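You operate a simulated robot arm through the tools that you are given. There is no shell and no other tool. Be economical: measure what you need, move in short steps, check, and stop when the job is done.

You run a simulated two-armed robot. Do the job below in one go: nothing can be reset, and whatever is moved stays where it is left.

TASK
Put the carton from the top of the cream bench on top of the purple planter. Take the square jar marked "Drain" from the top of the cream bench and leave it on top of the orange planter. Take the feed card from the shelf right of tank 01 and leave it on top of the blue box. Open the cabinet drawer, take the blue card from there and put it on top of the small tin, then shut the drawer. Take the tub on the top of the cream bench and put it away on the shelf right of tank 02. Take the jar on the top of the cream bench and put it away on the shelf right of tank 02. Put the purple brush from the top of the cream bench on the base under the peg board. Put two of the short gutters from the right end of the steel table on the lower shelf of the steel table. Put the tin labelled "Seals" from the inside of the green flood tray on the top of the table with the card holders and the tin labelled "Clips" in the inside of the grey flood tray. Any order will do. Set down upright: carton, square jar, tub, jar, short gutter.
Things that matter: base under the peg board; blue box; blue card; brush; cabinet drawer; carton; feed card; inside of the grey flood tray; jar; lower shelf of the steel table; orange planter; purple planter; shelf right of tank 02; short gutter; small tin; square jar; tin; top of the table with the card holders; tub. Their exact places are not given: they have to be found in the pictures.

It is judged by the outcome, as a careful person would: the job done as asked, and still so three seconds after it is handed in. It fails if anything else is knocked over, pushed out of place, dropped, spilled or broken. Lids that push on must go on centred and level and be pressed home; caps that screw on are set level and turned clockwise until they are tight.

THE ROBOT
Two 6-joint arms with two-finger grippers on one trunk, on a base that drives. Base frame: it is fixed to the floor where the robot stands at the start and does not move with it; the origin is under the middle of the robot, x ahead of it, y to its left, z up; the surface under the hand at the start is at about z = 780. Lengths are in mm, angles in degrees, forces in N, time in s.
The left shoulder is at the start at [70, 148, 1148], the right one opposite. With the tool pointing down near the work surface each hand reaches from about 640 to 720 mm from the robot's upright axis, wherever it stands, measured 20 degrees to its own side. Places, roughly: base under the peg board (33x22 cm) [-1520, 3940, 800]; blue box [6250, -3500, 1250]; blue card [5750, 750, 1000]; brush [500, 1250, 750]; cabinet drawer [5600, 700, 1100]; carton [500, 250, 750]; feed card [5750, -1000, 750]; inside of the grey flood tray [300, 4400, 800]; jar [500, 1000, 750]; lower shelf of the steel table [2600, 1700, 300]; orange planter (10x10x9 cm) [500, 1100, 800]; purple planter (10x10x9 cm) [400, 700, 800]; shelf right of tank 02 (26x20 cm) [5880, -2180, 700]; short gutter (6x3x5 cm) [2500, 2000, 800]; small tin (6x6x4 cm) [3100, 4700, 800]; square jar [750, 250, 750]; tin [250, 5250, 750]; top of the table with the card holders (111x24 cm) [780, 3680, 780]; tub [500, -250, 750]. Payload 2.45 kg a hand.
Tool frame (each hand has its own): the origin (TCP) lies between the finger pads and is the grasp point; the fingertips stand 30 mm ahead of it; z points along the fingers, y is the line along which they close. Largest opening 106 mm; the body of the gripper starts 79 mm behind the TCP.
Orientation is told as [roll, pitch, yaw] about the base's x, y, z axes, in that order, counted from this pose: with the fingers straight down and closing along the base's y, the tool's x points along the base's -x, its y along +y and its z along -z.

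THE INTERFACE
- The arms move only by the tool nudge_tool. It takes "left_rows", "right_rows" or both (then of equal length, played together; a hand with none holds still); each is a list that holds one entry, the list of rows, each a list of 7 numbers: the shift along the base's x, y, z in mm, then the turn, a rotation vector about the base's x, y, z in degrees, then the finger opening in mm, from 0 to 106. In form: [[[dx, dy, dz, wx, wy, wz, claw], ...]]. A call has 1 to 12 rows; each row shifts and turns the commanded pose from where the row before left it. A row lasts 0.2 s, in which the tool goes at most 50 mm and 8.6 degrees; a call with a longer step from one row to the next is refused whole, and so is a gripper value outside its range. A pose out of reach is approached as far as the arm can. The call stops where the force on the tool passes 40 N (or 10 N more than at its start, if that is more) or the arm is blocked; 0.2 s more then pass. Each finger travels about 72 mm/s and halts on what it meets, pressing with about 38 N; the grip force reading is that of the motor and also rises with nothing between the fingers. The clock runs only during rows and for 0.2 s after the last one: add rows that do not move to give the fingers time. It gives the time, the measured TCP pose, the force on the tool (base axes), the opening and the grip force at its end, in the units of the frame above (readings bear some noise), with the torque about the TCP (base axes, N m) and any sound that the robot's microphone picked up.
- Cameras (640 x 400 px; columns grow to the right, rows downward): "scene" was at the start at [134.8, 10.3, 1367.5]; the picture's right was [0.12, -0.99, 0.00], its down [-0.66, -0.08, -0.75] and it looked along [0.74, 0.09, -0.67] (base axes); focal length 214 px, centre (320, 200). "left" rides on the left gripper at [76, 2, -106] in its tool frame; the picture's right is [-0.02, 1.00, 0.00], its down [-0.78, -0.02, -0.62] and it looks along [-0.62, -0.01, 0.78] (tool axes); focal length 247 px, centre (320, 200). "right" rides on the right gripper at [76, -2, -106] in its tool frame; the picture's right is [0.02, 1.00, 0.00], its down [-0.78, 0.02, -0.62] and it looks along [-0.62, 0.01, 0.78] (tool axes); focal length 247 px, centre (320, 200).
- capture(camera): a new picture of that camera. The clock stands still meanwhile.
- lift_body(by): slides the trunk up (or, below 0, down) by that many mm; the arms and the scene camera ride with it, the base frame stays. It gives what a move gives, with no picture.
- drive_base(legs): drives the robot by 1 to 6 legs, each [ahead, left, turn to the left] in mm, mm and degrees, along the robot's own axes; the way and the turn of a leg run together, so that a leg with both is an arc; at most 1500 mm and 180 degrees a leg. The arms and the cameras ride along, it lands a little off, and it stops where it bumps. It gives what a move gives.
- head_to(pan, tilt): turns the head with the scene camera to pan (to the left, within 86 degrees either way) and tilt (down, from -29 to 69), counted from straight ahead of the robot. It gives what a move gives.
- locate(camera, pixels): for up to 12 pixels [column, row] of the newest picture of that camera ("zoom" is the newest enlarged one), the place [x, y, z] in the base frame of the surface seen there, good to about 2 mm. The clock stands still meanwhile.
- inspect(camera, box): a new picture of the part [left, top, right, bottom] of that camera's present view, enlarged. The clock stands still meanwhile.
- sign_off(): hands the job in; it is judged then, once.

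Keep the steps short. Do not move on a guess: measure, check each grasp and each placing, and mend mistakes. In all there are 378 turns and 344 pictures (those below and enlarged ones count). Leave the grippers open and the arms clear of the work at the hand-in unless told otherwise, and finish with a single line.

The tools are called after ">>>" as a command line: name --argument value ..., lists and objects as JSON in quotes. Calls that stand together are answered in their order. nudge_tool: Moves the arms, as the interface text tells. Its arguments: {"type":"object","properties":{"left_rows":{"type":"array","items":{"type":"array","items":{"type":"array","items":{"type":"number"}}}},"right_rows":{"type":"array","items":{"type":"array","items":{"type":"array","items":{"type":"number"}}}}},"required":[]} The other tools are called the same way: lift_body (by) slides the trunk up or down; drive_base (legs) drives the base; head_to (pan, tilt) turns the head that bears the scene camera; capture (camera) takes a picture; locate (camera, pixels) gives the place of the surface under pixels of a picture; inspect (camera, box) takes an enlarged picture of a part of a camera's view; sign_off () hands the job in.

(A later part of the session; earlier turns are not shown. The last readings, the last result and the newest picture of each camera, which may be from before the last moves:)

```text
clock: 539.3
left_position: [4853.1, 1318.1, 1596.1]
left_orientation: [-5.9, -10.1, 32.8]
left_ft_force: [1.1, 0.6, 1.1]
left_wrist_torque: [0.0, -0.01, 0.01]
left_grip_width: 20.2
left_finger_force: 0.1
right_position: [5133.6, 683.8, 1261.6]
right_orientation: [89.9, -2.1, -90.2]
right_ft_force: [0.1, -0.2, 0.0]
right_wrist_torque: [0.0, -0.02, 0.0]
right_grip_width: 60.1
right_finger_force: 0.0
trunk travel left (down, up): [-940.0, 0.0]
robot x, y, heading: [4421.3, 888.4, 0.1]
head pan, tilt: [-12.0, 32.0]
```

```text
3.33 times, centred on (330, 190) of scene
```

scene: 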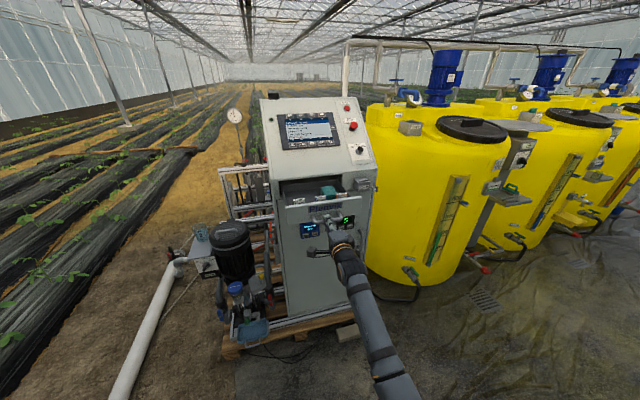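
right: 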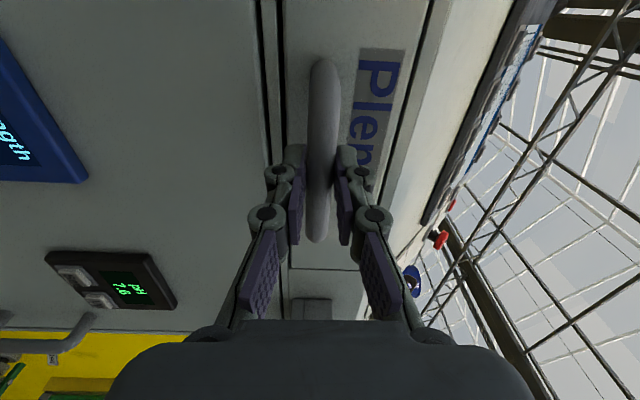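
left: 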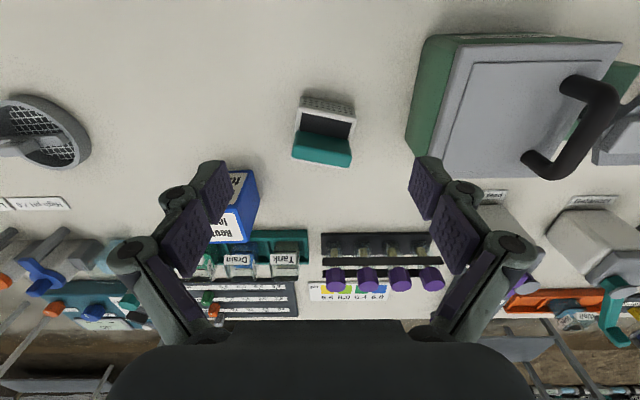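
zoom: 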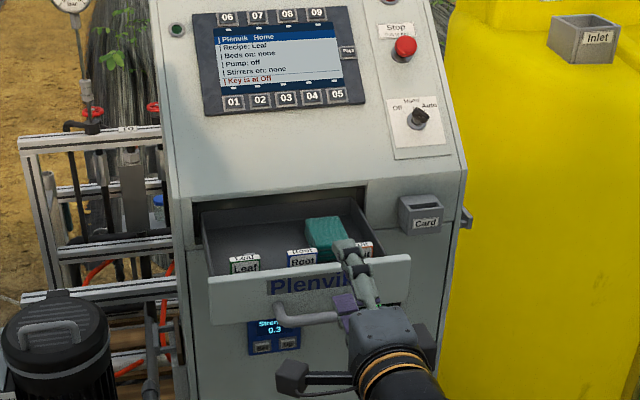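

Cards "Leaf", "Root" and another plus a teal box lie in the drawer. I turn the hand down again and look from above with its camera.

>>> nudge_tool --right_rows '[[[0, 0, 0, -8.2, 0, 0, 60], [0, 0, 0, -8.2, 0, 0, 60], [0, 0, 0, -8.2, 0, 0, 60], [0, 0, 0, -8.2, 0, 0, 60], [0, 0, 0, -8.2, 0, 0, 60], [0, 0, 0, -8.2, 0, 0, 60], [0, 0, 0, -8.2, 0, 0, 60], [0, 0, 0, -8.2, 0, 0, 60], [0, 0, 0, -8.2, 0, 0, 60], [0, 0, 0, -8.2, 0, 0, 60], [0, 0, 0, -8, 0, 0, 60]]]'

>>> nudge_tool --right_rows '[[[0, 0, 0, 0, 8.2, 0, 60], [0, 0, 0, 0, 8.2, 0, 60], [0, 0, 0, 0, 8.2, 0, 60], [0, 0, 0, 0, 8.2, 0, 60], [0, 0, 0, 0, 8.2, 0, 60], [0, 0, 0, 0, 8.2, 0, 60], [0, 0, 0, 0, 8.2, 0, 60], [0, 0, 0, 0, 8.2, 0, 60], [0, 0, 0, 0, 8.2, 0, 60], [0, 0, 0, 0, 8.2, 0, 60], [0, 0, 0, 0, 7.5, 0, 60]]]'

>>> drive_base --legs '[[140, 0, 0]]'

>>> capture --camera "right"

```text
clock: 541.7
left_position: [4853.0, 1318.6, 1597.3]
left_orientation: [-6.0, -10.1, 32.7]
left_ft_force: [0.3, 0.4, 0.4]
left_wrist_torque: [0.0, -0.05, 0.03]
left_grip_width: 19.9
left_finger_force: 0.0
right_position: [5135.2, 684.3, 1261.1]
right_orientation: [-95.3, -88.0, 95.2]
right_ft_force: [0.0, -0.6, 0.1]
right_wrist_torque: [0.0, -0.01, -0.05]
right_grip_width: 59.9
right_finger_force: 0.0
trunk travel left (down, up): [-940.0, 0.0]
robot x, y, heading: [4421.4, 885.4, 0.0]
head pan, tilt: [-12.0, 32.0]
```

```text
clock: 544.1
left_position: [4853.3, 1319.6, 1596.8]
left_orientation: [-6.0, -10.2, 32.8]
left_ft_force: [-0.6, 0.4, 0.3]
left_wrist_torque: [0.02, -0.03, -0.02]
left_grip_width: 19.9
left_finger_force: 0.0
right_position: [5116.7, 683.6, 1262.6]
right_orientation: [-0.2, -0.6, 2.1]
right_ft_force: [-0.4, -0.2, 0.1]
right_wrist_torque: [0.04, -0.01, 0.01]
right_grip_width: 59.9
right_finger_force: 0.0
right hand out of reach, approached as far as the arm can: row 11
trunk travel left (down, up): [-940.0, 0.0]
robot x, y, heading: [4423.7, 888.5, 0.3]
head pan, tilt: [-12.0, 32.0]
```

```text
clock: 545.4
left_position: [4987.4, 1319.7, 1598.5]
left_orientation: [-6.0, -10.3, 32.9]
left_ft_force: [-0.6, 0.2, 0.1]
left_wrist_torque: [-0.02, -0.08, -0.02]
left_grip_width: 20.0
left_finger_force: 0.0
right_position: [5252.8, 685.6, 1263.7]
right_orientation: [-0.1, -0.9, 2.1]
right_ft_force: [-1.4, 0.0, 0.6]
right_wrist_torque: [0.0, -0.07, 0.05]
right_grip_width: 59.9
right_finger_force: 0.0
trunk travel left (down, up): [-940.0, 0.0]
robot x, y, heading: [4561.2, 889.1, 0.3]
head pan, tilt: [-12.0, 32.0]
```

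```text
173 pictures are left
```

right: 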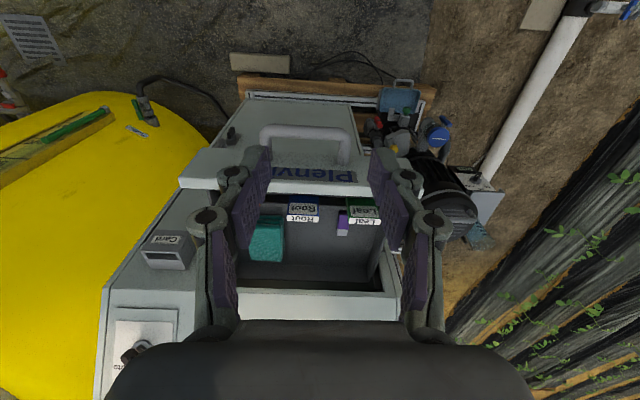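

>>> inspect --camera "right" --box '[240, 180, 390, 300]'

>>> locate --camera "right" --pixels '[[303, 206], [303, 213], [303, 219], [288, 210], [319, 210], [365, 206], [365, 214], [345, 215], [267, 230], [268, 255], [330, 255], [270, 222]]'

```text
3.33 times, centred on (315, 240) of right
```

zoom: 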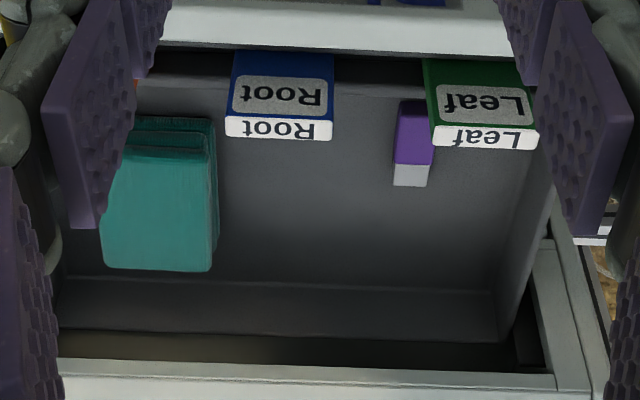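

```text
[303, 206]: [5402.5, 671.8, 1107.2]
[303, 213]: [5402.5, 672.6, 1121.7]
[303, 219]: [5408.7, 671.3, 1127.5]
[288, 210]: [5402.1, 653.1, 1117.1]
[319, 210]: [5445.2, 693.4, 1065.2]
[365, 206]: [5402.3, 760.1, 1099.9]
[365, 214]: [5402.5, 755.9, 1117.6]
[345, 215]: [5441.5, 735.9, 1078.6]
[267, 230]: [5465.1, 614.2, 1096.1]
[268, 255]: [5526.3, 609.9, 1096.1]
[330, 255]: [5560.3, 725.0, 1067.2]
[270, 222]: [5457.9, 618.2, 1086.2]
```

The blue card is "Root": front x 5402, y 651–693, top z 1127. I drive ahead 152, lower the trunk 90 and check from above.

>>> drive_base --legs '[[152, -12, -0.3]]'

>>> lift_body --by -75

>>> capture --camera "right"

```text
clock: 546.8
left_position: [5139.9, 1306.9, 1598.3]
left_orientation: [-6.2, -10.3, 32.6]
left_ft_force: [-0.9, -1.1, -0.7]
left_wrist_torque: [0.0, -0.05, 0.01]
left_grip_width: 19.9
left_finger_force: 0.0
right_position: [5402.0, 669.5, 1264.7]
right_orientation: [-0.1, -0.9, 1.7]
right_ft_force: [0.1, -1.6, 0.1]
right_wrist_torque: [0.02, -0.04, 0.02]
right_grip_width: 59.9
right_finger_force: 0.1
trunk travel left (down, up): [-940.0, 0.0]
robot x, y, heading: [4715.0, 878.7, -0.0]
head pan, tilt: [-12.0, 32.0]
```

```text
clock: 547.9
left_position: [5144.7, 1305.4, 1522.9]
left_orientation: [-5.9, -10.2, 32.7]
left_ft_force: [0.0, 0.5, -0.3]
left_wrist_torque: [0.0, -0.03, -0.03]
left_grip_width: 20.3
left_finger_force: 0.1
right_position: [5407.2, 669.5, 1186.7]
right_orientation: [-0.1, -0.8, 1.9]
right_ft_force: [0.0, 0.2, -0.3]
right_wrist_torque: [-0.05, -0.03, 0.02]
right_grip_width: 60.3
right_finger_force: 0.2
trunk travel left (down, up): [-865.0, 75.0]
robot x, y, heading: [4709.0, 877.7, 0.2]
head pan, tilt: [-12.0, 32.0]
```

```text
171 pictures are left
```

right: 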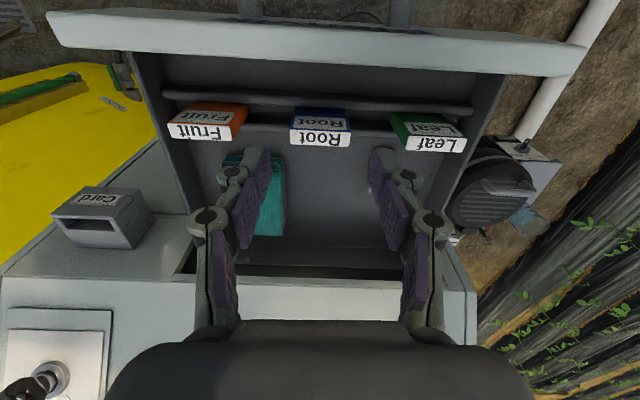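

>>> locate --camera "right" --pixels '[[320, 132], [320, 143], [293, 135], [349, 137], [320, 118], [235, 120], [400, 130], [300, 97], [300, 130]]'

```text
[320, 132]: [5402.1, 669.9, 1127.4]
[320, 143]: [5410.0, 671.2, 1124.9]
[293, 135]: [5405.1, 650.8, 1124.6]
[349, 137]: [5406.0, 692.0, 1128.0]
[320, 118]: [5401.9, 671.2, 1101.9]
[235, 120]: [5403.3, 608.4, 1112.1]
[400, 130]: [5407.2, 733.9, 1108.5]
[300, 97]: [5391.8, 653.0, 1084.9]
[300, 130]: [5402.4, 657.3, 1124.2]
```

Root card centre (5406,671.5). Descend to z 1143, close on its width, lift slowly.

>>> nudge_tool --right_rows '[[[-1, 2, -20, 0, 0, 0, 62], [0, 0, -15, 0, 0, 0, 62], [0, 0, -8, 0, 0, 0, 62], [0, 0, 0, 0, 0, 0, 62], [0, 0, 0, 0, 0, 0, 40], [0, 0, 0, 0, 0, 0, 20], [0, 0, 0, 0, 0, 0, 20], [0, 0, 0, 0, 0, 0, 20], [0, 0, 5, 0, 0, 0, 20], [0, 0, 8, 0, 0, 0, 20], [0, 0, 10, 0, 0, 0, 20], [0, 0, 0, 0, 0, 0, 20]]]'

>>> capture --camera "right"

```text
clock: 550.5
left_position: [5145.9, 1305.6, 1522.6]
left_orientation: [-5.9, -10.2, 32.6]
left_ft_force: [0.2, 0.0, 0.3]
left_wrist_torque: [-0.01, 0.0, -0.01]
left_grip_width: 19.8
left_finger_force: 0.0
right_position: [5406.9, 672.8, 1166.5]
right_orientation: [-0.1, -0.7, 1.8]
right_ft_force: [0.1, 0.9, -0.4]
right_wrist_torque: [0.02, 0.0, -0.02]
right_grip_width: 42.4
right_finger_force: 37.7
trunk travel left (down, up): [-865.0, 75.0]
robot x, y, heading: [4710.0, 874.9, 0.0]
head pan, tilt: [-12.0, 32.0]
```

```text
170 pictures are left
```

right: 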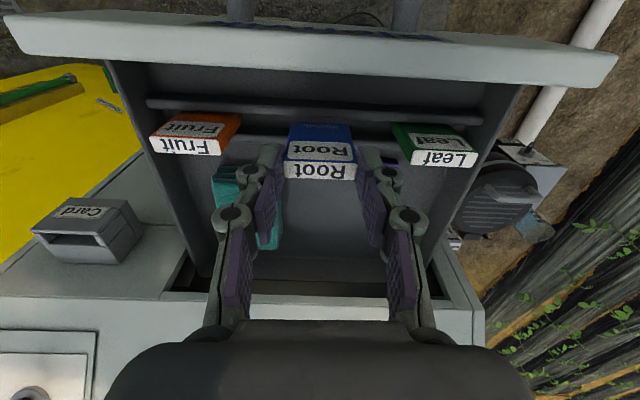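

Card held (42 mm). I lift it out, back off, shift right so the fingers face the drawer front beside the handle, and lower to z≈1130 to push the drawer shut with the finger fronts.

>>> lift_body --by 75

>>> drive_base --legs '[[-240, 0, 0], [0, -93, 0]]'

>>> lift_body --by -112

>>> capture --camera "right"

>>> capture --camera "scene"

```text
clock: 551.6
left_position: [5146.5, 1306.3, 1596.8]
left_orientation: [-5.9, -10.2, 32.6]
left_ft_force: [0.0, -0.2, 0.4]
left_wrist_torque: [0.02, -0.01, -0.04]
left_grip_width: 19.9
left_finger_force: 0.0
right_position: [5406.9, 672.0, 1241.0]
right_orientation: [0.0, -0.7, 1.8]
right_ft_force: [-1.0, 0.0, 0.6]
right_wrist_torque: [-0.02, 0.01, 0.0]
right_grip_width: 42.4
right_finger_force: 37.9
trunk travel left (down, up): [-940.0, 0.0]
robot x, y, heading: [4714.1, 878.5, 0.1]
head pan, tilt: [-12.0, 32.0]
```

```text
clock: 554.1
left_position: [4911.0, 1226.5, 1592.3]
left_orientation: [-6.4, -9.7, 32.6]
left_ft_force: [0.6, 1.1, 0.1]
left_wrist_torque: [-0.14, 0.01, 0.01]
left_grip_width: 20.1
left_finger_force: 0.0
right_position: [5170.2, 590.4, 1241.1]
right_orientation: [-0.6, -0.7, 1.7]
right_ft_force: [-0.1, 1.4, 0.1]
right_wrist_torque: [-0.13, 0.0, 0.01]
right_grip_width: 42.5
right_finger_force: 37.8
trunk travel left (down, up): [-940.0, 0.0]
robot x, y, heading: [4472.3, 785.9, 0.1]
head pan, tilt: [-12.0, 32.0]
```

```text
clock: 555.5
left_position: [4906.6, 1214.1, 1485.1]
left_orientation: [-5.9, -10.1, 32.5]
left_ft_force: [0.0, 0.3, 0.2]
left_wrist_torque: [-0.01, -0.01, 0.02]
left_grip_width: 20.1
left_finger_force: 0.1
right_position: [5167.1, 580.1, 1130.1]
right_orientation: [-0.2, -0.7, 1.7]
right_ft_force: [0.3, -0.3, 0.1]
right_wrist_torque: [0.0, -0.03, -0.01]
right_grip_width: 42.8
right_finger_force: 38.1
trunk travel left (down, up): [-828.0, 112.0]
robot x, y, heading: [4473.5, 788.4, -0.0]
head pan, tilt: [-12.0, 32.0]
```

```text
169 pictures are left
```

right: 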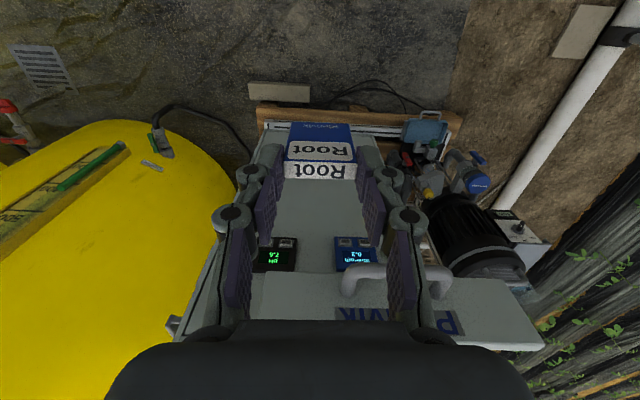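

```text
168 pictures are left
```

scene: 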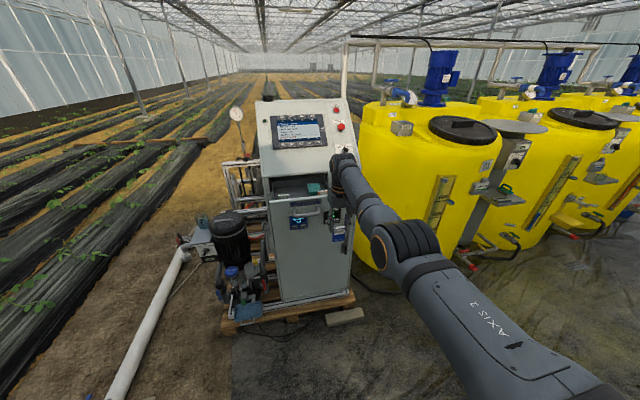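

>>> locate --camera "right" --pixels '[[345, 285], [350, 272], [265, 290], [262, 310], [300, 290], [300, 310], [275, 255], [355, 250], [280, 243]]'

```text
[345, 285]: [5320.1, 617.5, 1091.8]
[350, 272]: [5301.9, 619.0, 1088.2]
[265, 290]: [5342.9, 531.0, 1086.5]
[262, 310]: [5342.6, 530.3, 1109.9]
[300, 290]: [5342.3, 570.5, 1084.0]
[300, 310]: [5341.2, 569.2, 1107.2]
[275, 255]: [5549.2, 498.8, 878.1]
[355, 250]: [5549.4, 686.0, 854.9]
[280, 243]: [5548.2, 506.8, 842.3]
```

Drawer-front strip y 528–612 is free: I shift 10 right and drive ahead 382 to push it shut.

>>> drive_base --legs '[[140, -10, 0], [240, 0, 0]]'

>>> capture --camera "scene"

>>> capture --camera "right"

```text
clock: 558.3
left_position: [5291.0, 1200.7, 1484.1]
left_orientation: [-5.9, -10.2, 32.4]
left_ft_force: [1.0, 0.2, -0.5]
left_wrist_torque: [0.03, 0.04, -0.01]
left_grip_width: 19.7
left_finger_force: 0.0
right_position: [5545.6, 567.7, 1128.2]
right_orientation: [-0.1, 0.4, 1.6]
right_ft_force: [0.5, -0.1, -0.8]
right_wrist_torque: [-0.02, -0.03, 0.0]
right_grip_width: 42.5
right_finger_force: 38.2
trunk travel left (down, up): [-828.0, 112.0]
robot x, y, heading: [4854.0, 774.4, -0.1]
head pan, tilt: [-12.0, 32.0]
stopped in leg 2: the force on the tool passed its limit at 52 N (the readings are from after the stop); the commanded pose is now the measured one
```

```text
167 pictures are left
```

scene: 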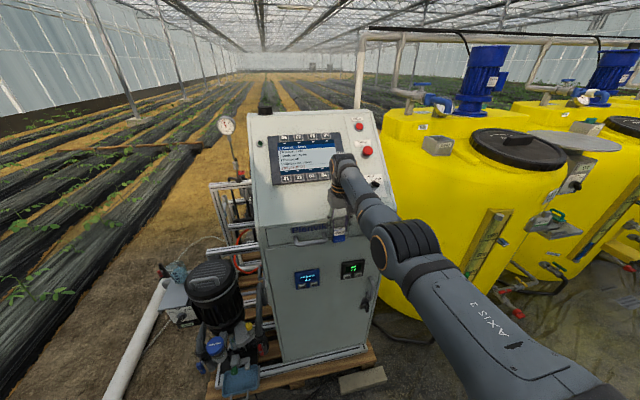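

```text
166 pictures are left
```

right: 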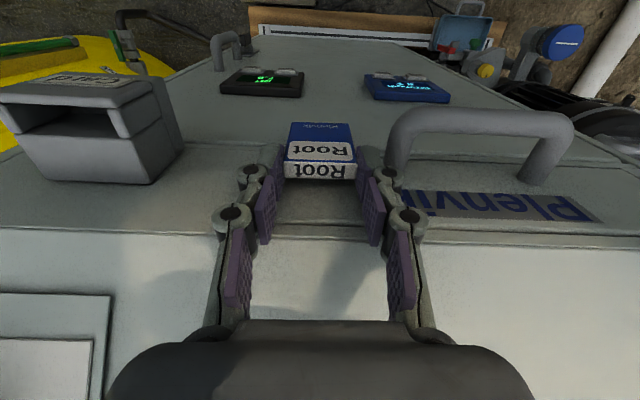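

The push ended at 52 N. I check whether the drawer face is flush.

>>> locate --camera "right" --pixels '[[450, 215], [450, 175], [120, 215], [450, 145], [230, 140], [480, 118], [300, 205], [460, 245]]'

>>> inspect --camera "scene" --box '[240, 180, 400, 300]'

```text
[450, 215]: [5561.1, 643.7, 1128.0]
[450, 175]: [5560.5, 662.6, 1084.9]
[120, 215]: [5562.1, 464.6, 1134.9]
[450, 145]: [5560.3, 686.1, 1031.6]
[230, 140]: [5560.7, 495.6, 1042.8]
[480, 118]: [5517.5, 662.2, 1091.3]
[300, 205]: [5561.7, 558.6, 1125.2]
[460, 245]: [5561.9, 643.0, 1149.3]
```

```text
3.33 times, centred on (320, 240) of scene
```

zoom: 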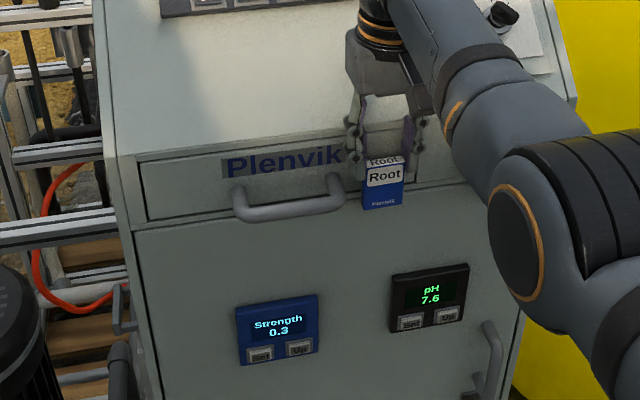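

The drawer is shut (face x 5561, flush). Now to the small tin near (3100,4700): back off, turn around and look.

>>> drive_base --legs '[[-450, 0, 0], [0, 0, 120]]'

>>> head_to --pan 0 --tilt 15

>>> capture --camera "scene"

```text
clock: 566.0
left_position: [3816.6, 948.1, 1484.4]
left_orientation: [-5.8, -10.1, 151.4]
left_ft_force: [-0.4, 1.1, 0.5]
left_wrist_torque: [0.0, 0.01, 0.04]
left_grip_width: 20.1
left_finger_force: 0.1
right_position: [4247.4, 1479.0, 1129.1]
right_orientation: [-0.1, 0.4, 120.6]
right_ft_force: [0.2, 0.4, -0.6]
right_wrist_torque: [0.02, -0.01, 0.01]
right_grip_width: 42.6
right_finger_force: 38.1
trunk travel left (down, up): [-828.0, 112.0]
robot x, y, heading: [4403.6, 774.6, 119.0]
head pan, tilt: [-12.0, 32.0]
```

```text
clock: 566.8
left_position: [3816.6, 947.8, 1483.9]
left_orientation: [-5.8, -10.1, 151.4]
left_ft_force: [-0.4, 0.1, -0.1]
left_wrist_torque: [0.02, 0.02, 0.0]
left_grip_width: 19.8
left_finger_force: 0.0
right_position: [4247.8, 1477.1, 1128.8]
right_orientation: [-0.1, 0.3, 120.6]
right_ft_force: [0.1, -0.5, -0.3]
right_wrist_torque: [0.03, 0.01, 0.01]
right_grip_width: 42.8
right_finger_force: 38.4
trunk travel left (down, up): [-828.0, 112.0]
robot x, y, heading: [4401.6, 775.9, 118.9]
head pan, tilt: [0.0, 15.0]
```

```text
164 pictures are left
```

scene: 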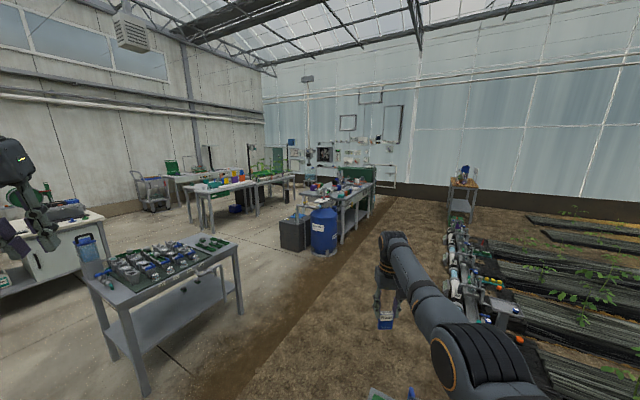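

>>> inspect --camera "scene" --box '[280, 150, 400, 250]'

>>> locate --camera "scene" --pixels '[[325, 210], [345, 200], [365, 183], [372, 184], [325, 235], [345, 238], [340, 185], [330, 255], [390, 200], [470, 190], [450, 300], [480, 290]]'

```text
4.00 times, centred on (340, 200) of scene
```

zoom: 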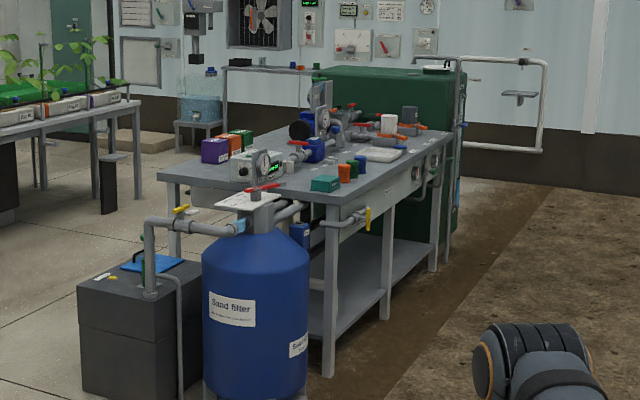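

```text
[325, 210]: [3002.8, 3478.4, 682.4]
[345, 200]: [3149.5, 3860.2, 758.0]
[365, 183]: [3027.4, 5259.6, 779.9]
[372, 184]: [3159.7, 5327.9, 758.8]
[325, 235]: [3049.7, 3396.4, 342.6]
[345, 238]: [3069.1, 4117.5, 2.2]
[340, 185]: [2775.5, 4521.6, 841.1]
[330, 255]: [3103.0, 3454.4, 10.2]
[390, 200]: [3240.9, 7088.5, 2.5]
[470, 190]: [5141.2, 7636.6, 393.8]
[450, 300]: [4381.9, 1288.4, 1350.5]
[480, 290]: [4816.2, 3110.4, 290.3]
```

The work table runs along y 3400–5400 with its east edge at x≈3160; the tin should be among the small items. I turn to face west and drive up the dirt aisle at x≈3950.

>>> drive_base --legs '[[0, 0, 61], [450, 0, 0], [0, -1500, 0], [0, -1500, 0], [0, -500, 0]]'

>>> head_to --pan -8 --tilt 28

>>> capture --camera "scene"

```text
clock: 575.3
left_position: [3434.2, 883.6, 1482.6]
left_orientation: [-6.1, -10.0, -157.9]
left_ft_force: [-1.1, -0.4, -0.6]
left_wrist_torque: [0.04, 0.02, -0.01]
left_grip_width: 20.1
left_finger_force: 0.0
right_position: [3296.6, 1553.4, 1129.5]
right_orientation: [-0.2, 0.2, 171.2]
right_ft_force: [-0.2, 0.4, -0.1]
right_wrist_torque: [0.06, -0.03, 0.0]
right_grip_width: 42.6
right_finger_force: 37.5
trunk travel left (down, up): [-828.0, 112.0]
robot x, y, heading: [3936.9, 1230.8, 169.7]
head pan, tilt: [0.0, 15.0]
stopped in leg 3: the robot was blocked; the commanded pose is now the measured one
```

```text
clock: 576.0
left_position: [3432.7, 890.3, 1484.8]
left_orientation: [-5.9, -10.1, -158.1]
left_ft_force: [-0.1, -0.1, 0.1]
left_wrist_torque: [0.02, -0.03, -0.01]
left_grip_width: 19.9
left_finger_force: 0.0
right_position: [3296.0, 1558.6, 1128.8]
right_orientation: [0.1, 0.4, 171.3]
right_ft_force: [0.2, 0.7, 0.3]
right_wrist_torque: [-0.01, 0.01, 0.02]
right_grip_width: 42.6
right_finger_force: 37.9
trunk travel left (down, up): [-828.0, 112.0]
robot x, y, heading: [3939.9, 1232.8, 169.5]
head pan, tilt: [-8.0, 28.0]
```

```text
162 pictures are left
```

scene: 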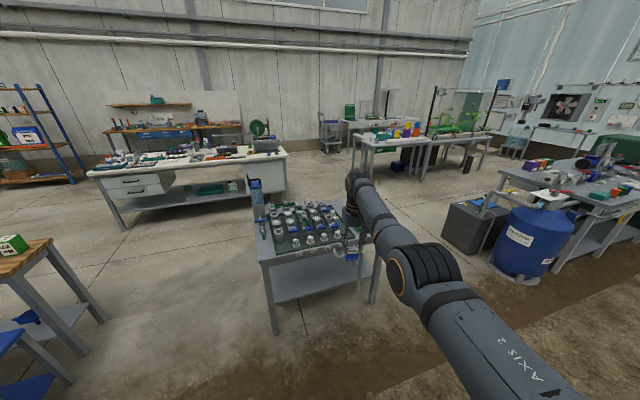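

Something on the right blocked the base. I look there.

>>> head_to --pan -80 --tilt 35

>>> capture --camera "scene"

```text
clock: 577.5
left_position: [3433.0, 890.8, 1485.5]
left_orientation: [-5.9, -10.1, -158.0]
left_ft_force: [-0.1, -0.4, -0.2]
left_wrist_torque: [0.01, -0.01, 0.01]
left_grip_width: 20.1
left_finger_force: 0.0
right_position: [3297.3, 1559.2, 1129.2]
right_orientation: [0.0, 0.3, 171.2]
right_ft_force: [-0.4, -0.1, -0.9]
right_wrist_torque: [0.01, -0.01, 0.03]
right_grip_width: 42.7
right_finger_force: 37.4
trunk travel left (down, up): [-828.0, 112.0]
robot x, y, heading: [3941.9, 1230.3, 169.6]
head pan, tilt: [-80.0, 35.0]
```

```text
161 pictures are left
```

scene: 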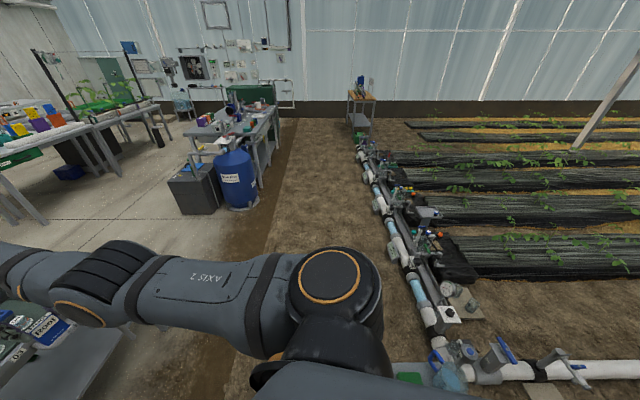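

>>> locate --camera "scene" --pixels '[[408, 378], [395, 370], [370, 365], [445, 365], [430, 320], [385, 220], [360, 150], [470, 390], [260, 330], [240, 200]]'

>>> inspect --camera "scene" --box '[340, 320, 520, 400]'

```text
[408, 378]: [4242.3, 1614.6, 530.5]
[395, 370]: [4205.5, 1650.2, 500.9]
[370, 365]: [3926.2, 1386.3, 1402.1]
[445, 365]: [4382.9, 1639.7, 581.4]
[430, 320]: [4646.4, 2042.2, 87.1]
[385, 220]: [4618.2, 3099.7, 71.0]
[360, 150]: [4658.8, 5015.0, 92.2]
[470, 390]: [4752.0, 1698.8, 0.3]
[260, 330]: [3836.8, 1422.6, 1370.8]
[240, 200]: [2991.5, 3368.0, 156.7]
```

```text
3.56 times, centred on (430, 360) of scene
```

zoom: 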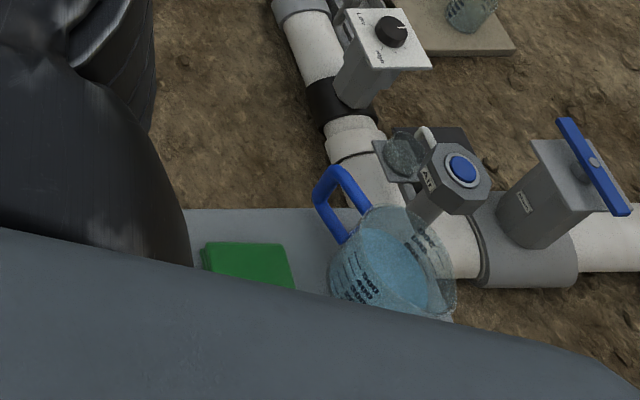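

A stool with a full pitcher stands there (still upright). I move away south, go west to x≈3680, raise the trunk, then drive north.

>>> drive_base --legs '[[0, 80, 0], [260, 0, 0], [0, 0, 10.4]]'

>>> lift_body --by 112

>>> drive_base --legs '[[0, -1450, 0], [0, -1450, 0]]'

>>> head_to --pan -15 --tilt 32

>>> capture --camera "scene"

```text
clock: 580.7
left_position: [3232.4, 776.3, 1484.9]
left_orientation: [-5.9, -10.2, -147.7]
left_ft_force: [-0.1, -0.2, 0.2]
left_wrist_torque: [0.0, -0.03, 0.0]
left_grip_width: 20.0
left_finger_force: 0.0
right_position: [2979.6, 1408.9, 1128.3]
right_orientation: [0.0, 0.2, -178.4]
right_ft_force: [-0.1, 0.7, -0.5]
right_wrist_torque: [0.0, 0.02, -0.02]
right_grip_width: 42.7
right_finger_force: 38.4
trunk travel left (down, up): [-828.0, 112.0]
robot x, y, heading: [3669.0, 1202.3, 179.6]
head pan, tilt: [-80.0, 35.0]
```

```text
clock: 582.1
left_position: [3232.7, 773.4, 1597.5]
left_orientation: [-5.9, -10.1, -147.7]
left_ft_force: [0.0, -0.9, 0.1]
left_wrist_torque: [0.01, 0.0, -0.02]
left_grip_width: 19.8
left_finger_force: 0.1
right_position: [2979.9, 1406.9, 1241.4]
right_orientation: [0.0, 0.3, -178.4]
right_ft_force: [0.6, 0.1, -0.3]
right_wrist_torque: [-0.01, -0.05, 0.06]
right_grip_width: 42.9
right_finger_force: 37.7
trunk travel left (down, up): [-940.0, 0.0]
robot x, y, heading: [3670.7, 1203.2, 180.1]
head pan, tilt: [-80.0, 35.0]
```

```text
clock: 596.2
left_position: [3237.0, 3683.4, 1596.4]
left_orientation: [-6.0, -10.1, -146.9]
left_ft_force: [-1.0, -1.2, 0.2]
left_wrist_torque: [0.01, -0.03, -0.01]
left_grip_width: 20.0
left_finger_force: 0.0
right_position: [2972.5, 4314.3, 1242.0]
right_orientation: [-0.2, 0.2, -177.6]
right_ft_force: [0.3, 0.7, -0.7]
right_wrist_torque: [0.03, 0.02, -0.01]
right_grip_width: 42.6
right_finger_force: 38.0
trunk travel left (down, up): [-940.0, 0.0]
robot x, y, heading: [3666.1, 4118.4, -179.4]
head pan, tilt: [-80.0, 35.0]
```

```text
clock: 597.6
left_position: [3237.6, 3684.6, 1597.1]
left_orientation: [-6.0, -10.1, -146.9]
left_ft_force: [0.3, 0.1, 0.2]
left_wrist_torque: [0.0, 0.04, -0.01]
left_grip_width: 19.9
left_finger_force: 0.1
right_position: [2973.9, 4314.8, 1241.5]
right_orientation: [0.0, 0.2, -177.5]
right_ft_force: [-0.9, 0.7, 0.3]
right_wrist_torque: [-0.03, -0.04, 0.01]
right_grip_width: 42.5
right_finger_force: 37.7
trunk travel left (down, up): [-940.0, 0.0]
robot x, y, heading: [3670.3, 4119.9, -179.3]
head pan, tilt: [-15.0, 32.0]
```

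```text
159 pictures are left
```

scene: 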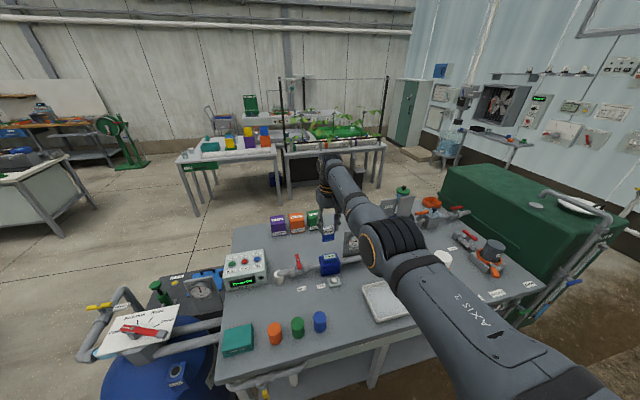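

>>> inspect --camera "scene" --box '[340, 220, 560, 340]'

>>> locate --camera "scene" --pixels '[[440, 258], [490, 250], [385, 300], [238, 340], [275, 330], [320, 320], [330, 263], [430, 330], [335, 283], [470, 240]]'

>>> capture --camera "right"

```text
2.91 times, centred on (450, 280) of scene
```

zoom: 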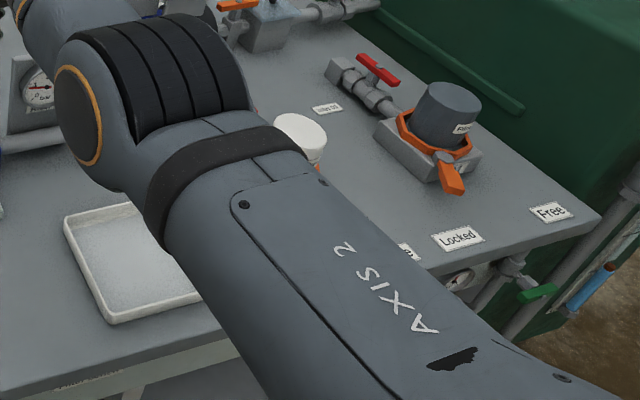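

```text
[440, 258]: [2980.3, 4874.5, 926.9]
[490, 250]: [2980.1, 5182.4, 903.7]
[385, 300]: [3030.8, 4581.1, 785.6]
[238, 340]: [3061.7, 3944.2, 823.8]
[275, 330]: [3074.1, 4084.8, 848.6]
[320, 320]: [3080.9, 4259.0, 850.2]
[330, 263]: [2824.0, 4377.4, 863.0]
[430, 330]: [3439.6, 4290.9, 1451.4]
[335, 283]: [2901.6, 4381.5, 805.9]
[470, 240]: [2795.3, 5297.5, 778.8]
```

```text
157 pictures are left
```

right: 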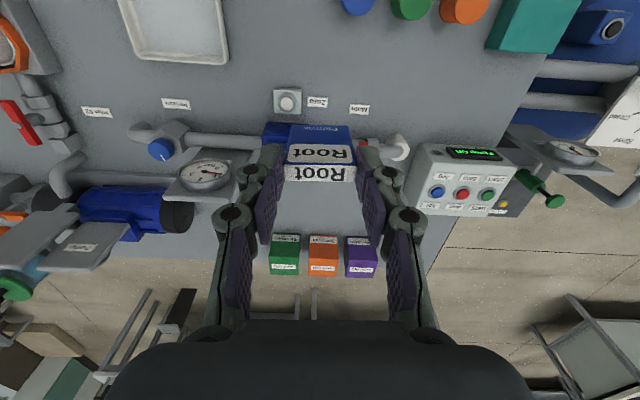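

The arm hides the table around (3100,4700). I move 380 right and look again.

>>> drive_base --legs '[[-60, -380, -0.6]]'

>>> head_to --pan -5 --tilt 45

>>> capture --camera "scene"

>>> capture --camera "right"

```text
clock: 600.0
left_position: [3290.4, 4062.6, 1595.0]
left_orientation: [-6.1, -10.0, -147.0]
left_ft_force: [-0.5, 0.0, 0.4]
left_wrist_torque: [0.02, -0.01, 0.05]
left_grip_width: 20.2
left_finger_force: 0.1
right_position: [3030.7, 4694.0, 1241.7]
right_orientation: [-0.1, 0.3, -177.8]
right_ft_force: [-0.3, -0.7, -0.8]
right_wrist_torque: [0.03, 0.0, 0.02]
right_grip_width: 42.6
right_finger_force: 38.1
trunk travel left (down, up): [-940.0, 0.0]
robot x, y, heading: [3725.2, 4500.0, -179.7]
head pan, tilt: [-15.0, 32.0]
```

```text
clock: 600.8
left_position: [3289.8, 4064.7, 1596.3]
left_orientation: [-6.0, -10.0, -147.1]
left_ft_force: [0.2, -0.2, 0.3]
left_wrist_torque: [0.05, 0.0, 0.0]
left_grip_width: 20.3
left_finger_force: 0.0
right_position: [3031.0, 4696.2, 1240.3]
right_orientation: [0.0, 0.2, -177.8]
right_ft_force: [0.2, -0.2, 0.2]
right_wrist_torque: [0.04, -0.01, 0.0]
right_grip_width: 42.4
right_finger_force: 37.9
trunk travel left (down, up): [-940.0, 0.0]
robot x, y, heading: [3725.5, 4501.4, -179.5]
head pan, tilt: [-5.0, 45.0]
```

```text
156 pictures are left
```

scene: 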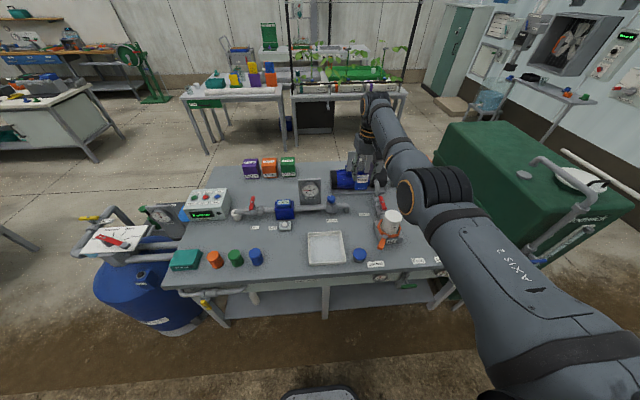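

```text
155 pictures are left
```

right: 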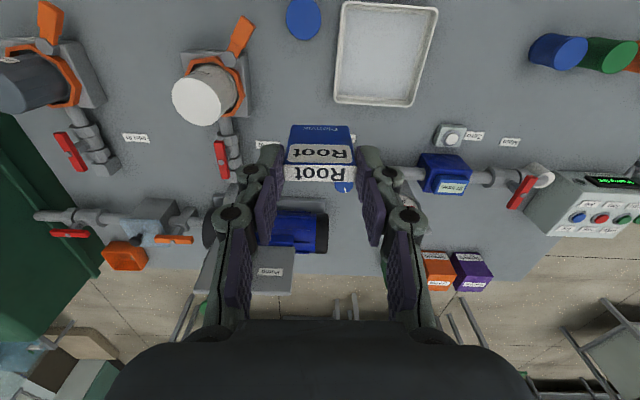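

>>> locate --camera "scene" --pixels '[[360, 252], [360, 261], [352, 254], [367, 254], [257, 252], [186, 258]]'

>>> inspect --camera "scene" --box '[290, 215, 430, 295]'

>>> locate --camera "right" --pixels '[[303, 18], [287, 18], [319, 18], [303, 34], [385, 50]]'

```text
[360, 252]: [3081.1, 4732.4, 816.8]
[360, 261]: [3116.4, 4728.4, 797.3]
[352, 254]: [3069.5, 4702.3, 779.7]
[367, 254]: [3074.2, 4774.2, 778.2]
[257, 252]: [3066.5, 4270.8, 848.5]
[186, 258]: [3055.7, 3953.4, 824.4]
```

```text
4.57 times, centred on (360, 255) of scene
```

zoom: 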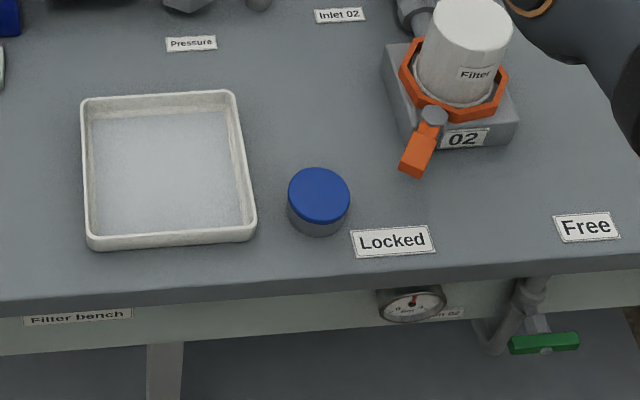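

```text
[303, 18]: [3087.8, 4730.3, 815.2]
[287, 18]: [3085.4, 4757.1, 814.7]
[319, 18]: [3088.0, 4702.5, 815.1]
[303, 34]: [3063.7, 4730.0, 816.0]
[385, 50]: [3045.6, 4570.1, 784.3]
```

The small tin is round with a blue lid: centre (3088,4730), Ø58, top z 816. I back off 320, pitch the hand level (card flat), shift 34 north, and lower the trunk.

>>> drive_base --legs '[[-340, -34, -0.5]]'

>>> nudge_tool --right_rows '[[[0, 0, 0, 0, 8.2, 0, 20], [0, 0, 0, 0, 8.2, 0, 20], [0, 0, 0, 0, 8.2, 0, 20], [0, 0, 0, 0, 8.2, 0, 20], [0, 0, 0, 0, 8.2, 0, 20], [0, 0, 0, 0, 8.2, 0, 20], [0, 0, 0, 0, 8.2, 0, 20], [0, 0, 0, 0, 8.2, 0, 20], [0, 0, 0, 0, 8.2, 0, 20], [0, 0, 0, 0, 8.2, 0, 20], [0, 0, 0, 0, 8, 0, 20], [0, 0, 0, 0, 0, 0, 20]]]'

>>> locate --camera "zoom" --pixels '[[410, 305], [545, 343], [200, 275], [320, 265], [320, 290]]'

>>> capture --camera "scene"

```text
clock: 603.0
left_position: [3625.0, 4104.9, 1595.0]
left_orientation: [-5.9, -10.1, -147.4]
left_ft_force: [0.4, -0.4, -0.5]
left_wrist_torque: [-0.04, -0.03, -0.01]
left_grip_width: 20.0
left_finger_force: 0.0
right_position: [3369.9, 4738.3, 1238.3]
right_orientation: [0.0, 0.5, -178.4]
right_ft_force: [-0.5, 0.0, -1.0]
right_wrist_torque: [-0.02, -0.03, -0.03]
right_grip_width: 42.4
right_finger_force: 37.7
trunk travel left (down, up): [-940.0, 0.0]
robot x, y, heading: [4067.5, 4531.2, 180.1]
head pan, tilt: [-5.0, 45.0]
```

```text
clock: 605.6
left_position: [3628.2, 4105.2, 1596.5]
left_orientation: [-6.0, -10.0, -147.4]
left_ft_force: [-0.1, -0.5, 0.2]
left_wrist_torque: [0.02, 0.0, -0.01]
left_grip_width: 19.7
left_finger_force: 0.0
right_position: [3372.8, 4737.3, 1240.7]
right_orientation: [-84.9, -88.3, -95.1]
right_ft_force: [-1.6, 0.1, -0.3]
right_wrist_torque: [-0.02, -0.05, -0.02]
right_grip_width: 42.4
right_finger_force: 37.9
trunk travel left (down, up): [-940.0, 0.0]
robot x, y, heading: [4063.5, 4534.6, 180.1]
head pan, tilt: [-5.0, 45.0]
```

```text
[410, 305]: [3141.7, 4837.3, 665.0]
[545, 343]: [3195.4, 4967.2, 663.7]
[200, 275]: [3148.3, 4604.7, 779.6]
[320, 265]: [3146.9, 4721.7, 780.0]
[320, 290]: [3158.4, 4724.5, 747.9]
```

```text
153 pictures are left
```

scene: 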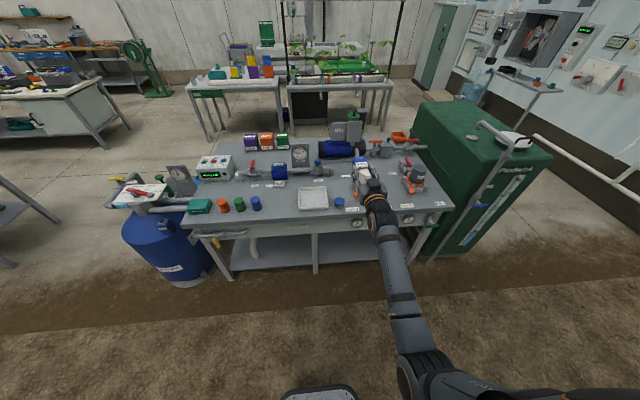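

Card level. Lower the trunk 400 (card bottom ≈836), then drive ahead 225, and look.

>>> lift_body --by -398

>>> drive_base --legs '[[222, 7, 0]]'

>>> capture --camera "scene"

>>> capture --camera "right"

```text
clock: 609.4
left_position: [3628.9, 4105.1, 1199.6]
left_orientation: [-6.0, -10.1, -147.5]
left_ft_force: [-0.2, 0.3, 0.5]
left_wrist_torque: [-0.02, -0.01, -0.03]
left_grip_width: 20.2
left_finger_force: 0.1
right_position: [3373.0, 4737.2, 843.6]
right_orientation: [-83.3, -88.4, -96.8]
right_ft_force: [-0.7, -0.4, -0.1]
right_wrist_torque: [-0.02, -0.05, -0.02]
right_grip_width: 42.8
right_finger_force: 37.9
trunk travel left (down, up): [-542.0, 398.0]
robot x, y, heading: [4062.3, 4533.2, 180.0]
head pan, tilt: [-5.0, 45.0]
```

```text
clock: 611.1
left_position: [3408.1, 4099.0, 1198.5]
left_orientation: [-6.0, -10.1, -147.6]
left_ft_force: [-0.7, 0.7, -0.1]
left_wrist_torque: [0.04, -0.01, 0.01]
left_grip_width: 19.7
left_finger_force: 0.1
right_position: [3153.6, 4731.5, 842.6]
right_orientation: [-82.5, -88.3, -97.3]
right_ft_force: [0.1, -0.4, 0.3]
right_wrist_torque: [0.01, -0.01, 0.0]
right_grip_width: 42.8
right_finger_force: 38.1
trunk travel left (down, up): [-542.0, 398.0]
robot x, y, heading: [3839.5, 4523.8, 179.8]
head pan, tilt: [-5.0, 45.0]
```

```text
152 pictures are left
```

scene: 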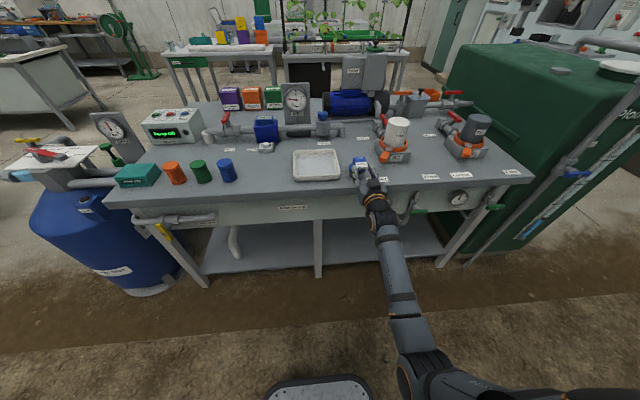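

```text
151 pictures are left
```

right: 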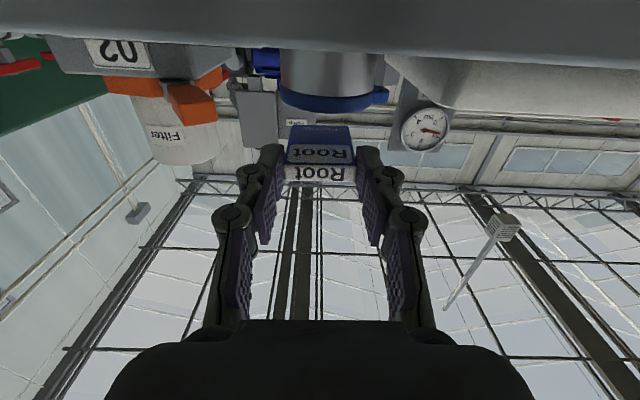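

>>> inspect --camera "scene" --box '[310, 130, 430, 220]'

>>> locate --camera "right" --pixels '[[325, 98], [284, 85], [372, 85], [298, 130], [342, 130], [320, 140]]'

```text
4.44 times, centred on (370, 175) of scene
```

zoom: 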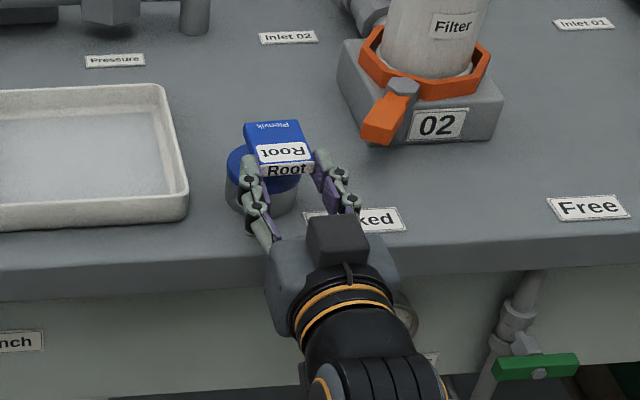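

```text
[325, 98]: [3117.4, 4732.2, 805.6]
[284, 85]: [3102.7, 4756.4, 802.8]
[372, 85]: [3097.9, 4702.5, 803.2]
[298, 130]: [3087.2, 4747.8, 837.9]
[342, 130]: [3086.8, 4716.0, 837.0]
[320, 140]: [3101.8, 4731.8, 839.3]
```

Aligned. Move 12 mm ahead and lower in small steps to contact (TCP ≈821).

>>> nudge_tool --right_rows '[[[-6, -2, -4, 0, 0, 0, 20], [-6, 0, -4, 0, 0, 0, 20], [0, 0, -4, 0, 0, 0, 20], [0, 0, -3, 0, 0, 0, 20], [0, 0, -2, 0, 0, 0, 20], [0, 0, -1, 0, 0, 0, 20], [0, 0, 0, 0, 0, 0, 20]]]'

>>> inspect --camera "scene" --box '[310, 130, 430, 220]'

```text
clock: 612.7
left_position: [3408.7, 4098.8, 1198.2]
left_orientation: [-6.0, -10.1, -147.6]
left_ft_force: [-0.8, -0.9, -0.1]
left_wrist_torque: [-0.01, -0.01, 0.05]
left_grip_width: 20.4
left_finger_force: 0.1
right_position: [3140.3, 4728.6, 826.3]
right_orientation: [-82.9, -88.4, -97.1]
right_ft_force: [0.4, 0.3, -1.3]
right_wrist_torque: [-0.04, -0.02, 0.03]
right_grip_width: 42.5
right_finger_force: 38.3
trunk travel left (down, up): [-542.0, 398.0]
robot x, y, heading: [3843.5, 4526.7, 179.9]
head pan, tilt: [-5.0, 45.0]
```

```text
4.44 times, centred on (370, 175) of scene
```

zoom: 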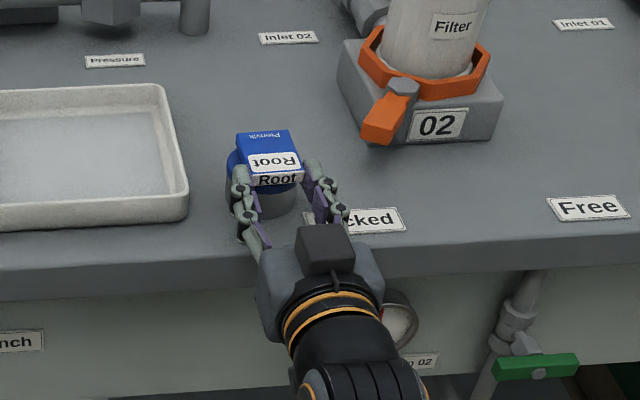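

>>> nudge_tool --right_rows '[[[0, 0, -2, 0, 0, 0, 20], [0, 0, -1, 0, 0, 0, 20], [0, 0, -1, 0, 0, 0, 20], [0, 0, -1, 0, 0, 0, 20], [0, 0, 0, 0, 0, 0, 20]]]'

>>> locate --camera "zoom" --pixels '[[242, 140], [285, 132], [250, 180], [300, 170], [270, 160], [262, 200], [230, 160]]'

```text
clock: 613.9
left_position: [3408.8, 4098.8, 1199.1]
left_orientation: [-6.0, -10.1, -147.6]
left_ft_force: [0.0, -0.3, 0.6]
left_wrist_torque: [0.0, 0.0, 0.0]
left_grip_width: 20.0
left_finger_force: 0.1
right_position: [3140.5, 4729.9, 820.5]
right_orientation: [-86.3, -88.3, -93.9]
right_ft_force: [-1.8, -0.4, 2.1]
right_wrist_torque: [-0.05, 0.15, 0.0]
right_grip_width: 42.6
right_finger_force: 38.0
trunk travel left (down, up): [-542.0, 398.0]
robot x, y, heading: [3845.6, 4527.1, 180.1]
head pan, tilt: [-5.0, 45.0]
```

```text
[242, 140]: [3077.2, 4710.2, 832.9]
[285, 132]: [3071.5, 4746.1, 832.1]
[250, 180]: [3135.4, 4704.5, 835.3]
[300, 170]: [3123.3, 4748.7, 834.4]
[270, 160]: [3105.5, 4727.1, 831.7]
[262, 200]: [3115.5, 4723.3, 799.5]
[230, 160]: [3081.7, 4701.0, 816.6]
```

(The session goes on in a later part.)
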